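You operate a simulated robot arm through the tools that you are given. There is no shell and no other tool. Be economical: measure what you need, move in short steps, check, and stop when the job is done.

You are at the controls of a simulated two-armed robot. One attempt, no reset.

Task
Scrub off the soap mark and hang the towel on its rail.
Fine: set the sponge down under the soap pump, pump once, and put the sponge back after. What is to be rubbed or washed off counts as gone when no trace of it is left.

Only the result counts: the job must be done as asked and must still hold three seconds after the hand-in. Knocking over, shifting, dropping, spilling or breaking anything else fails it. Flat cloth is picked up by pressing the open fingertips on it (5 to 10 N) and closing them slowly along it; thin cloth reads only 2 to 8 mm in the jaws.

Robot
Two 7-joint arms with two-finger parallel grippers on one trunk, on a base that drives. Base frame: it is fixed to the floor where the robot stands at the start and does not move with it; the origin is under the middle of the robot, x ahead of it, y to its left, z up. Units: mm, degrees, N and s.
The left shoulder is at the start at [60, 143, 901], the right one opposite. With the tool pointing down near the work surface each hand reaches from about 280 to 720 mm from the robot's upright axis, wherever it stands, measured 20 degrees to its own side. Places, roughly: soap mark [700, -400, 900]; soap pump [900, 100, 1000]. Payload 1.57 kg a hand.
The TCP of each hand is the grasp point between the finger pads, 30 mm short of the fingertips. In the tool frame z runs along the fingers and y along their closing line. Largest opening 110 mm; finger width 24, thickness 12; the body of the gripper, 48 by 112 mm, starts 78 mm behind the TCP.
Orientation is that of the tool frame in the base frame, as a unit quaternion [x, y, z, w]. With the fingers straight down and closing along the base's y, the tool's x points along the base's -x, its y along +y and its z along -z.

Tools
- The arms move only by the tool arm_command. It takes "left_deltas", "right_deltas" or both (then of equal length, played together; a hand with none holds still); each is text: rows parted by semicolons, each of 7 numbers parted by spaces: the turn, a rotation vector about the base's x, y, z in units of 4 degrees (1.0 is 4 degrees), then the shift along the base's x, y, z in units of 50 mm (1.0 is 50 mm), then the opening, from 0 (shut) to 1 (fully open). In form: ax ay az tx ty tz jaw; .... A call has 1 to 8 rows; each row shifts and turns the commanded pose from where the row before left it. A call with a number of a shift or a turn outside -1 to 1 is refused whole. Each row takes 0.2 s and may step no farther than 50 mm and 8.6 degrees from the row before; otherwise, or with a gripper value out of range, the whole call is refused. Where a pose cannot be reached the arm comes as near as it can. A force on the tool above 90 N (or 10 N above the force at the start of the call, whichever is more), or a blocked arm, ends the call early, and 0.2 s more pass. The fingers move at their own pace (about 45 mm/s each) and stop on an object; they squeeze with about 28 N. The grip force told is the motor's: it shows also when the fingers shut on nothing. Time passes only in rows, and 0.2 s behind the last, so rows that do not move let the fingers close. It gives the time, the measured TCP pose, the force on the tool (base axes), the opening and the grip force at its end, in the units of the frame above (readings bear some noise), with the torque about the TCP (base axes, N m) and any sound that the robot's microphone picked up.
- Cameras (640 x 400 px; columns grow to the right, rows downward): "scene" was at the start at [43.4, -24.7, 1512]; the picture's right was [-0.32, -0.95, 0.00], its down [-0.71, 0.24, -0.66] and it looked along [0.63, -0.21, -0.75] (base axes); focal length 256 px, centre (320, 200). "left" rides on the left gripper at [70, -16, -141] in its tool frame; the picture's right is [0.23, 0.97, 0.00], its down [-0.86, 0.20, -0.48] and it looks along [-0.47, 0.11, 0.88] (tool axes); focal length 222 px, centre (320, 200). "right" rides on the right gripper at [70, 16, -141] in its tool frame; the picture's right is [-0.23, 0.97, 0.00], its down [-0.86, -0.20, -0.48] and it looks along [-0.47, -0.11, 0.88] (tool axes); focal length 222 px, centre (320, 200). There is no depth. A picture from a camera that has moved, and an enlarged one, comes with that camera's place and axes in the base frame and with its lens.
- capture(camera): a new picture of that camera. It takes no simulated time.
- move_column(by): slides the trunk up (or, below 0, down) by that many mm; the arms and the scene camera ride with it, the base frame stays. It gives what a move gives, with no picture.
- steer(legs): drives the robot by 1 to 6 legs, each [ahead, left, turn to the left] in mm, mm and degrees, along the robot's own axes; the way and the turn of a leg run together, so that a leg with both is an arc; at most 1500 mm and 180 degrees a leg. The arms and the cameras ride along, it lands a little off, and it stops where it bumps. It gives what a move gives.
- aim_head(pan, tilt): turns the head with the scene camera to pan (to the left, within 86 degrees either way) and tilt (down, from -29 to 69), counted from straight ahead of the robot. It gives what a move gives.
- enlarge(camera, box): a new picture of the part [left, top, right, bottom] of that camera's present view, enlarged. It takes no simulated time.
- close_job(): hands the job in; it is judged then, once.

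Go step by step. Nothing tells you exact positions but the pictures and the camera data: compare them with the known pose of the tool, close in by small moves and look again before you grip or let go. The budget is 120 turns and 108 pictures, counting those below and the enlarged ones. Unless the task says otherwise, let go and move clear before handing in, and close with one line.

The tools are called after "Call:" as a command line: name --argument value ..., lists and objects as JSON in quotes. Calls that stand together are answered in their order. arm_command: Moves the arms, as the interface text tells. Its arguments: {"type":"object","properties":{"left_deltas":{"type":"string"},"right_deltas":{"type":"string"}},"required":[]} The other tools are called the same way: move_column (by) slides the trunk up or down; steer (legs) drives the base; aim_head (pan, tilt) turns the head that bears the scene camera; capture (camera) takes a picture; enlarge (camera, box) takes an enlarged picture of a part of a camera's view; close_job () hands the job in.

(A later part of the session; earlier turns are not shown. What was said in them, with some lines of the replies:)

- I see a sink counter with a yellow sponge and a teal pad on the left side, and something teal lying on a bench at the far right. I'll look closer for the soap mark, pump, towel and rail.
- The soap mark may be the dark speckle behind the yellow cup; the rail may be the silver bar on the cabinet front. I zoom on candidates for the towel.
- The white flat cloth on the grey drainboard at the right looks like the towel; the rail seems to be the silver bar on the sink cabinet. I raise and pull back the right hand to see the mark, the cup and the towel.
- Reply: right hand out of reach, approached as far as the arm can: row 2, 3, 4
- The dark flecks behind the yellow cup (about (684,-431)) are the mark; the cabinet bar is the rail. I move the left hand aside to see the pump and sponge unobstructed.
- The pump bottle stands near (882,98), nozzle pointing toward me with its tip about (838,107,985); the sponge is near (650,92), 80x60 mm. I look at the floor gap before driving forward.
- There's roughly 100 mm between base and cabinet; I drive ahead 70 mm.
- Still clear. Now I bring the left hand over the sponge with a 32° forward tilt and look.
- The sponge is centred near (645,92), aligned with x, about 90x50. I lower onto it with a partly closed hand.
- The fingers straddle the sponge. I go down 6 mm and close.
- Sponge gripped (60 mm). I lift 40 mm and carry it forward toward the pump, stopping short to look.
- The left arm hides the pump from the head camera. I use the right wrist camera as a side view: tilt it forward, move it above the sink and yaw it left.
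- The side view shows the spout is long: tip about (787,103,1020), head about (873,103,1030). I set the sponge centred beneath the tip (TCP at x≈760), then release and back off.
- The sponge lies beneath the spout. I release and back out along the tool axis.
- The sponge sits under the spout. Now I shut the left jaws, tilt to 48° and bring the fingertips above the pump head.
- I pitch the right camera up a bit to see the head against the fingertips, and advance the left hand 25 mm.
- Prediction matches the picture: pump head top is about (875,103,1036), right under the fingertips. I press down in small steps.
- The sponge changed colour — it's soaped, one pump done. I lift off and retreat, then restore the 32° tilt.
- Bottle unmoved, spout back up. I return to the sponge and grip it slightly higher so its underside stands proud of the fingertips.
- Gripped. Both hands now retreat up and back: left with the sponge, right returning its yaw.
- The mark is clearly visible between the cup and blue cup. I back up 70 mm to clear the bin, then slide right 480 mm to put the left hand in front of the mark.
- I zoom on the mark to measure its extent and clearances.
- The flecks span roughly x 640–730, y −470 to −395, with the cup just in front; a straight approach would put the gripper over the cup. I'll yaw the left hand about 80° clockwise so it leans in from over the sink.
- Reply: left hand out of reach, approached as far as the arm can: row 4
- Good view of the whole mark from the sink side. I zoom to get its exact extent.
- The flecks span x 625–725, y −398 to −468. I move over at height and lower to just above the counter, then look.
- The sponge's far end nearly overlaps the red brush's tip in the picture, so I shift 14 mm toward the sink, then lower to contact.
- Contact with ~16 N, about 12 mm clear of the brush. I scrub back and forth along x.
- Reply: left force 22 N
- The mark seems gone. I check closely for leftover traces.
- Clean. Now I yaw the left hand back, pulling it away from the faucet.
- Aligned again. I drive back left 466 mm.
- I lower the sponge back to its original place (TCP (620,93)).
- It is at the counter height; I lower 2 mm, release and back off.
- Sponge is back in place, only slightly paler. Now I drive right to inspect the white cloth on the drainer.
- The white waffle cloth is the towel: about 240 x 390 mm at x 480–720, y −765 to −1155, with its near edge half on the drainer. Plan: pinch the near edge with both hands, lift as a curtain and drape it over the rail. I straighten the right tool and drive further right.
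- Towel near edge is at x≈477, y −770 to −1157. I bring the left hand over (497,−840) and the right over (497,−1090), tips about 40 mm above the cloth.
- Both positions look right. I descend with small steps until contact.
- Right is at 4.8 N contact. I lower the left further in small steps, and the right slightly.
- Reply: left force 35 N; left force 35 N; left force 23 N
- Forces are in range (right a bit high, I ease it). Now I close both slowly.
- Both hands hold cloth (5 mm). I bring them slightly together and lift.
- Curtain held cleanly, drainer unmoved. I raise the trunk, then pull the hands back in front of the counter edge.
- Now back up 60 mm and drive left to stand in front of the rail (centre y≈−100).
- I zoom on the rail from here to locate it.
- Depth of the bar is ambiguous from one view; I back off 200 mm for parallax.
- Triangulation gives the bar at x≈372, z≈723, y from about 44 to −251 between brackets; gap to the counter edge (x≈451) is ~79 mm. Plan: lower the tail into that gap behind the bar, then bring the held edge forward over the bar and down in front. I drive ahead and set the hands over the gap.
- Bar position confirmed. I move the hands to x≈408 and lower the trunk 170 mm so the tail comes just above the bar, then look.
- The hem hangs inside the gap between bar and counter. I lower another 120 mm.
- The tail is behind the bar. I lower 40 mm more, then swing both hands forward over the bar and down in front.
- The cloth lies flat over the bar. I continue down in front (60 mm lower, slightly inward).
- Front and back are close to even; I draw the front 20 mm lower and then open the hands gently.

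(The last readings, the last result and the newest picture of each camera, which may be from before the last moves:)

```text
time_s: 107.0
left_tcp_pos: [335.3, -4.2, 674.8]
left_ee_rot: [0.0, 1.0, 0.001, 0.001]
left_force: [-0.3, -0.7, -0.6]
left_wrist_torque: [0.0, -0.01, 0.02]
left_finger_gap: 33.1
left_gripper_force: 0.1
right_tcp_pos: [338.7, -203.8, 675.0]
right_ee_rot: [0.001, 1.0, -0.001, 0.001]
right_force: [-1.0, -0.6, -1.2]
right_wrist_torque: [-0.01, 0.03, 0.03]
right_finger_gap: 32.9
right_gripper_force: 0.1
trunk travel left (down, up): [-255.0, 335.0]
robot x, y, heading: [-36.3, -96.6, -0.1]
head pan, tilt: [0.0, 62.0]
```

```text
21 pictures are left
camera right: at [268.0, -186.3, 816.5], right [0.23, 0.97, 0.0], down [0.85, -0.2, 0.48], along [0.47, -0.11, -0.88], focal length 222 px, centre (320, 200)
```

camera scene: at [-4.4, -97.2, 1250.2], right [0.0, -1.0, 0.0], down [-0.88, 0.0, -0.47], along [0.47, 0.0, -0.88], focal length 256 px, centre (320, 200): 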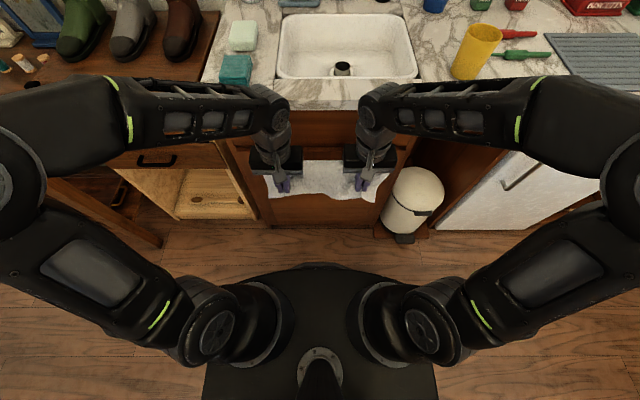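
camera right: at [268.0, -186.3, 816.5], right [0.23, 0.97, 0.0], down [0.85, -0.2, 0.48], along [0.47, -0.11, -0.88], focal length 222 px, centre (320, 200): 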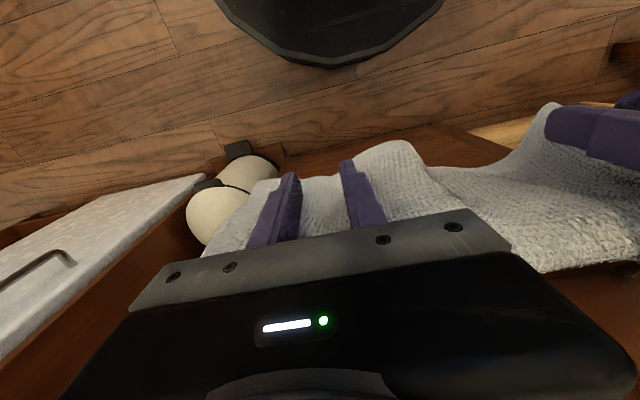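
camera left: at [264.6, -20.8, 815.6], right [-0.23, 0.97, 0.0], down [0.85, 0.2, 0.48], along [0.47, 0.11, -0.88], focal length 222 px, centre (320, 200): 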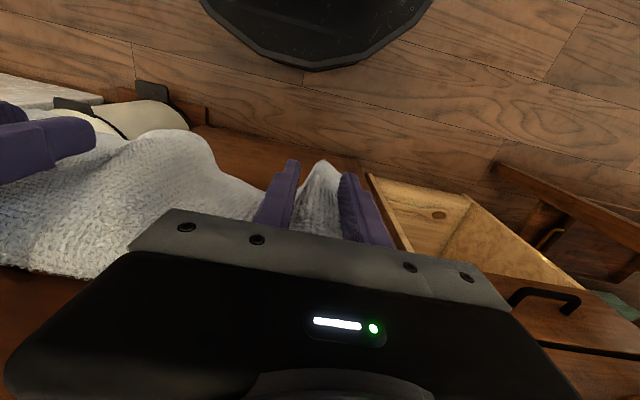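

Released; the cloth stays. I open a bit more and back the robot straight away from it.

Call:
arm_command --left_deltas "0 0 0 0 0 0 0.5; 0 0 0 0 0 0 0.5; 0 0 0 0 0 0 0.5" --right_deltas "0 0 0 0 0 0 0.5; 0 0 0 0 0 0 0.5; 0 0 0 0 0 0 0.5"

Call:
steer --legs '[[-60, 0, 0], [-190, 0, 0]]'

Call:
aim_head --pan 0 --tilt 40

Call:
capture --camera "scene"

```text
time_s: 107.8
left_tcp_pos: [336.0, -4.2, 674.9]
left_ee_rot: [0.002, 1.0, 0.0, 0.001]
left_force: [1.2, 0.1, 0.6]
left_wrist_torque: [0.0, -0.01, -0.05]
left_finger_gap: 54.9
left_gripper_force: 0.1
right_tcp_pos: [339.1, -204.4, 675.3]
right_ee_rot: [0.001, 1.0, 0.0, 0.0]
right_force: [0.8, 0.3, 0.2]
right_wrist_torque: [0.02, 0.0, -0.02]
right_finger_gap: 55.2
right_gripper_force: 0.2
trunk travel left (down, up): [-255.0, 335.0]
robot x, y, heading: [-34.1, -99.9, -0.3]
head pan, tilt: [0.0, 62.0]
```

```text
time_s: 110.0
left_tcp_pos: [83.2, -5.6, 675.2]
left_ee_rot: [0.003, 1.0, 0.001, 0.002]
left_force: [0.7, -0.8, 0.2]
left_wrist_torque: [0.0, 0.0, -0.01]
left_finger_gap: 54.7
left_gripper_force: 0.0
right_tcp_pos: [86.3, -204.9, 675.3]
right_ee_rot: [0.003, 1.0, -0.001, 0.0]
right_force: [-0.6, -0.8, -0.5]
right_wrist_torque: [-0.01, -0.01, 0.03]
right_finger_gap: 54.8
right_gripper_force: 0.0
trunk travel left (down, up): [-255.0, 335.0]
robot x, y, heading: [-289.1, -93.6, -0.6]
head pan, tilt: [0.0, 62.0]
```

```text
time_s: 110.8
left_tcp_pos: [84.8, -5.2, 675.2]
left_ee_rot: [0.002, 1.0, 0.0, 0.002]
left_force: [-0.3, -0.2, 0.7]
left_wrist_torque: [0.01, -0.01, -0.01]
left_finger_gap: 54.9
left_gripper_force: 0.1
right_tcp_pos: [87.0, -205.1, 675.2]
right_ee_rot: [0.003, 1.0, -0.001, 0.0]
right_force: [-1.2, 0.6, -0.4]
right_wrist_torque: [-0.01, 0.01, -0.01]
right_finger_gap: 55.2
right_gripper_force: 0.0
trunk travel left (down, up): [-255.0, 335.0]
robot x, y, heading: [-288.9, -93.1, -0.2]
head pan, tilt: [0.0, 40.0]
```

```text
20 pictures are left
camera scene: at [-235.7, -96.6, 1279.1], right [-0.01, -1.0, 0.0], down [-0.64, 0.0, -0.77], along [0.77, 0.0, -0.64], focal length 256 px, centre (320, 200)
```

scene: 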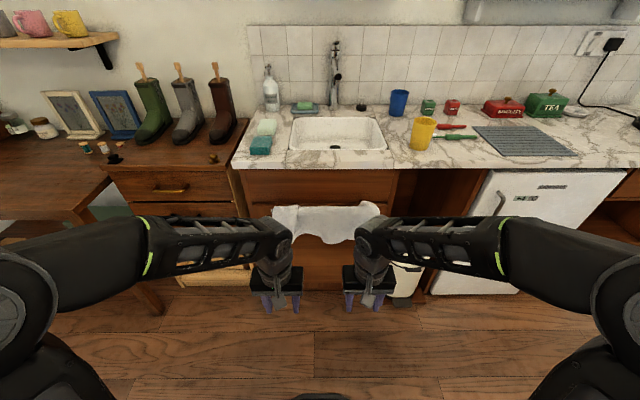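

The towel hangs on the bar. I back off some more and zoom for a final check of towel, mark and sponge.

Call:
steer --legs '[[-200, 0, 0]]'

Call:
enlarge --camera "scene" --box '[230, 120, 410, 250]'

Call:
enlarge --camera "scene" --box '[230, 60, 480, 180]'

```text
time_s: 112.4
left_tcp_pos: [-98.8, -4.1, 676.0]
left_ee_rot: [0.002, 1.0, -0.001, 0.001]
left_force: [0.4, -0.4, -0.5]
left_wrist_torque: [-0.01, 0.03, -0.01]
left_finger_gap: 55.2
left_gripper_force: 0.0
right_tcp_pos: [-96.3, -202.8, 676.0]
right_ee_rot: [0.002, 1.0, 0.0, 0.002]
right_force: [-0.4, -0.5, 0.0]
right_wrist_torque: [0.0, 0.01, 0.0]
right_finger_gap: 55.0
right_gripper_force: 0.0
trunk travel left (down, up): [-255.0, 335.0]
robot x, y, heading: [-474.4, -96.2, -0.4]
head pan, tilt: [0.0, 40.0]
stopped in leg 1: the robot was blocked; the commanded pose is now the measured one
```

```text
3.08 times, centred on (320, 185) of scene
camera zoom: at [-418.3, -95.6, 1279.2], right [0.0, -1.0, 0.0], down [-0.64, 0.0, -0.77], along [0.77, 0.0, -0.64], focal length 788 px, centre (320, 246)
```

zoom: 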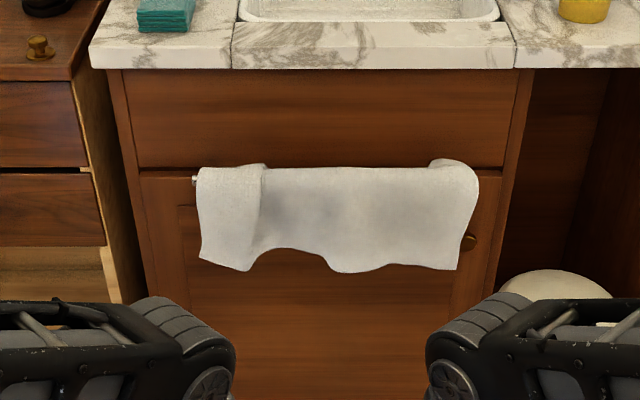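

```text
2.56 times, centred on (355, 120) of scene
camera zoom: at [-418.3, -95.6, 1279.2], right [0.0, -1.0, 0.0], down [-0.64, 0.0, -0.77], along [0.77, 0.0, -0.64], focal length 656 px, centre (230, 405)
```

zoom: 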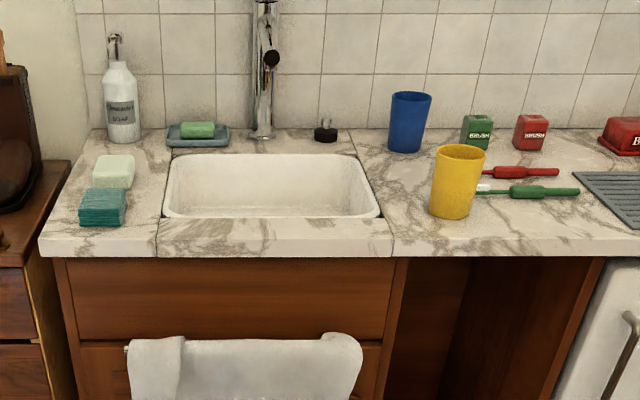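

Towel hangs evenly and everything on the counter is in place, but the robot touched something behind it. I ease forward and look to the sides.

Call:
steer --legs '[[80, 0, 0]]'

Call:
aim_head --pan 86 --tilt 45

Call:
capture --camera "scene"

Call:
aim_head --pan -86 --tilt 45

Call:
capture --camera "scene"

```text
time_s: 113.5
left_tcp_pos: [-19.1, -5.1, 675.7]
left_ee_rot: [0.002, 1.0, 0.002, 0.001]
left_force: [-0.2, 0.2, -0.5]
left_wrist_torque: [-0.01, -0.03, 0.01]
left_finger_gap: 55.0
left_gripper_force: 0.0
right_tcp_pos: [-16.0, -203.2, 676.7]
right_ee_rot: [0.002, 1.0, -0.002, 0.001]
right_force: [0.3, 0.1, 0.7]
right_wrist_torque: [-0.02, -0.02, 0.01]
right_finger_gap: 55.0
right_gripper_force: 0.1
trunk travel left (down, up): [-255.0, 335.0]
robot x, y, heading: [-394.7, -96.0, -0.4]
head pan, tilt: [0.0, 40.0]
```

```text
time_s: 115.1
left_tcp_pos: [-18.7, -3.6, 674.8]
left_ee_rot: [0.003, 1.0, 0.001, 0.001]
left_force: [-0.7, -0.5, -0.1]
left_wrist_torque: [0.0, 0.0, 0.02]
left_finger_gap: 55.0
left_gripper_force: 0.2
right_tcp_pos: [-16.2, -204.4, 676.4]
right_ee_rot: [0.003, 1.0, -0.001, 0.002]
right_force: [-0.3, -0.6, -0.4]
right_wrist_torque: [0.0, -0.01, 0.0]
right_finger_gap: 54.9
right_gripper_force: 0.1
trunk travel left (down, up): [-255.0, 335.0]
robot x, y, heading: [-392.2, -95.2, -0.3]
head pan, tilt: [85.9, 45.0]
```

```text
17 pictures are left
camera scene: at [-417.0, -14.6, 1272.0], right [1.0, -0.08, 0.0], down [-0.05, -0.7, -0.71], along [0.05, 0.71, -0.71], focal length 256 px, centre (320, 200)
```

scene: 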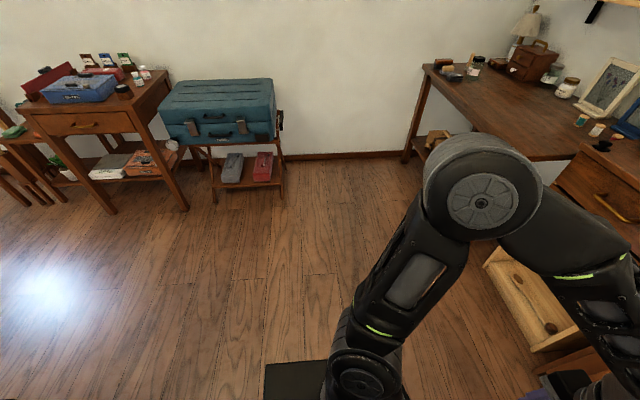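

```text
time_s: 117.7
left_tcp_pos: [-18.4, -5.2, 675.3]
left_ee_rot: [0.003, 1.0, 0.0, 0.0]
left_force: [-0.4, 0.4, 0.0]
left_wrist_torque: [0.02, 0.0, -0.02]
left_finger_gap: 54.9
left_gripper_force: 0.1
right_tcp_pos: [-17.0, -203.8, 676.2]
right_ee_rot: [0.003, 1.0, -0.001, 0.002]
right_force: [0.4, 0.2, 0.2]
right_wrist_torque: [-0.01, 0.0, 0.0]
right_finger_gap: 55.0
right_gripper_force: 0.0
trunk travel left (down, up): [-255.0, 335.0]
robot x, y, heading: [-393.7, -94.3, -0.2]
head pan, tilt: [-85.9, 45.0]
```

```text
16 pictures are left
camera scene: at [-417.9, -176.8, 1271.9], right [-1.0, -0.07, 0.0], down [-0.05, 0.71, -0.71], along [0.05, -0.71, -0.71], focal length 256 px, centre (320, 200)
```

scene: 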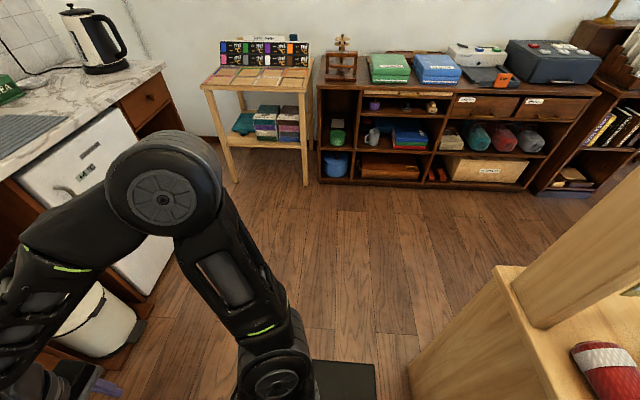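

Behind the robot stands a heavy wooden piece, and from here nothing seems toppled or shifted. The towel hangs on its rail, the mark is gone and the sponge is back in its place, so I hand in.

Call:
close_job

```text
The job is handed in.
```

The soap mark is scrubbed off, the sponge is back in its place after one pump of soap, and the towel hangs on its rail. While backing away at the end, the robot bumped the wooden furniture behind it and stopped; as far as I could see, nothing there fell or moved.
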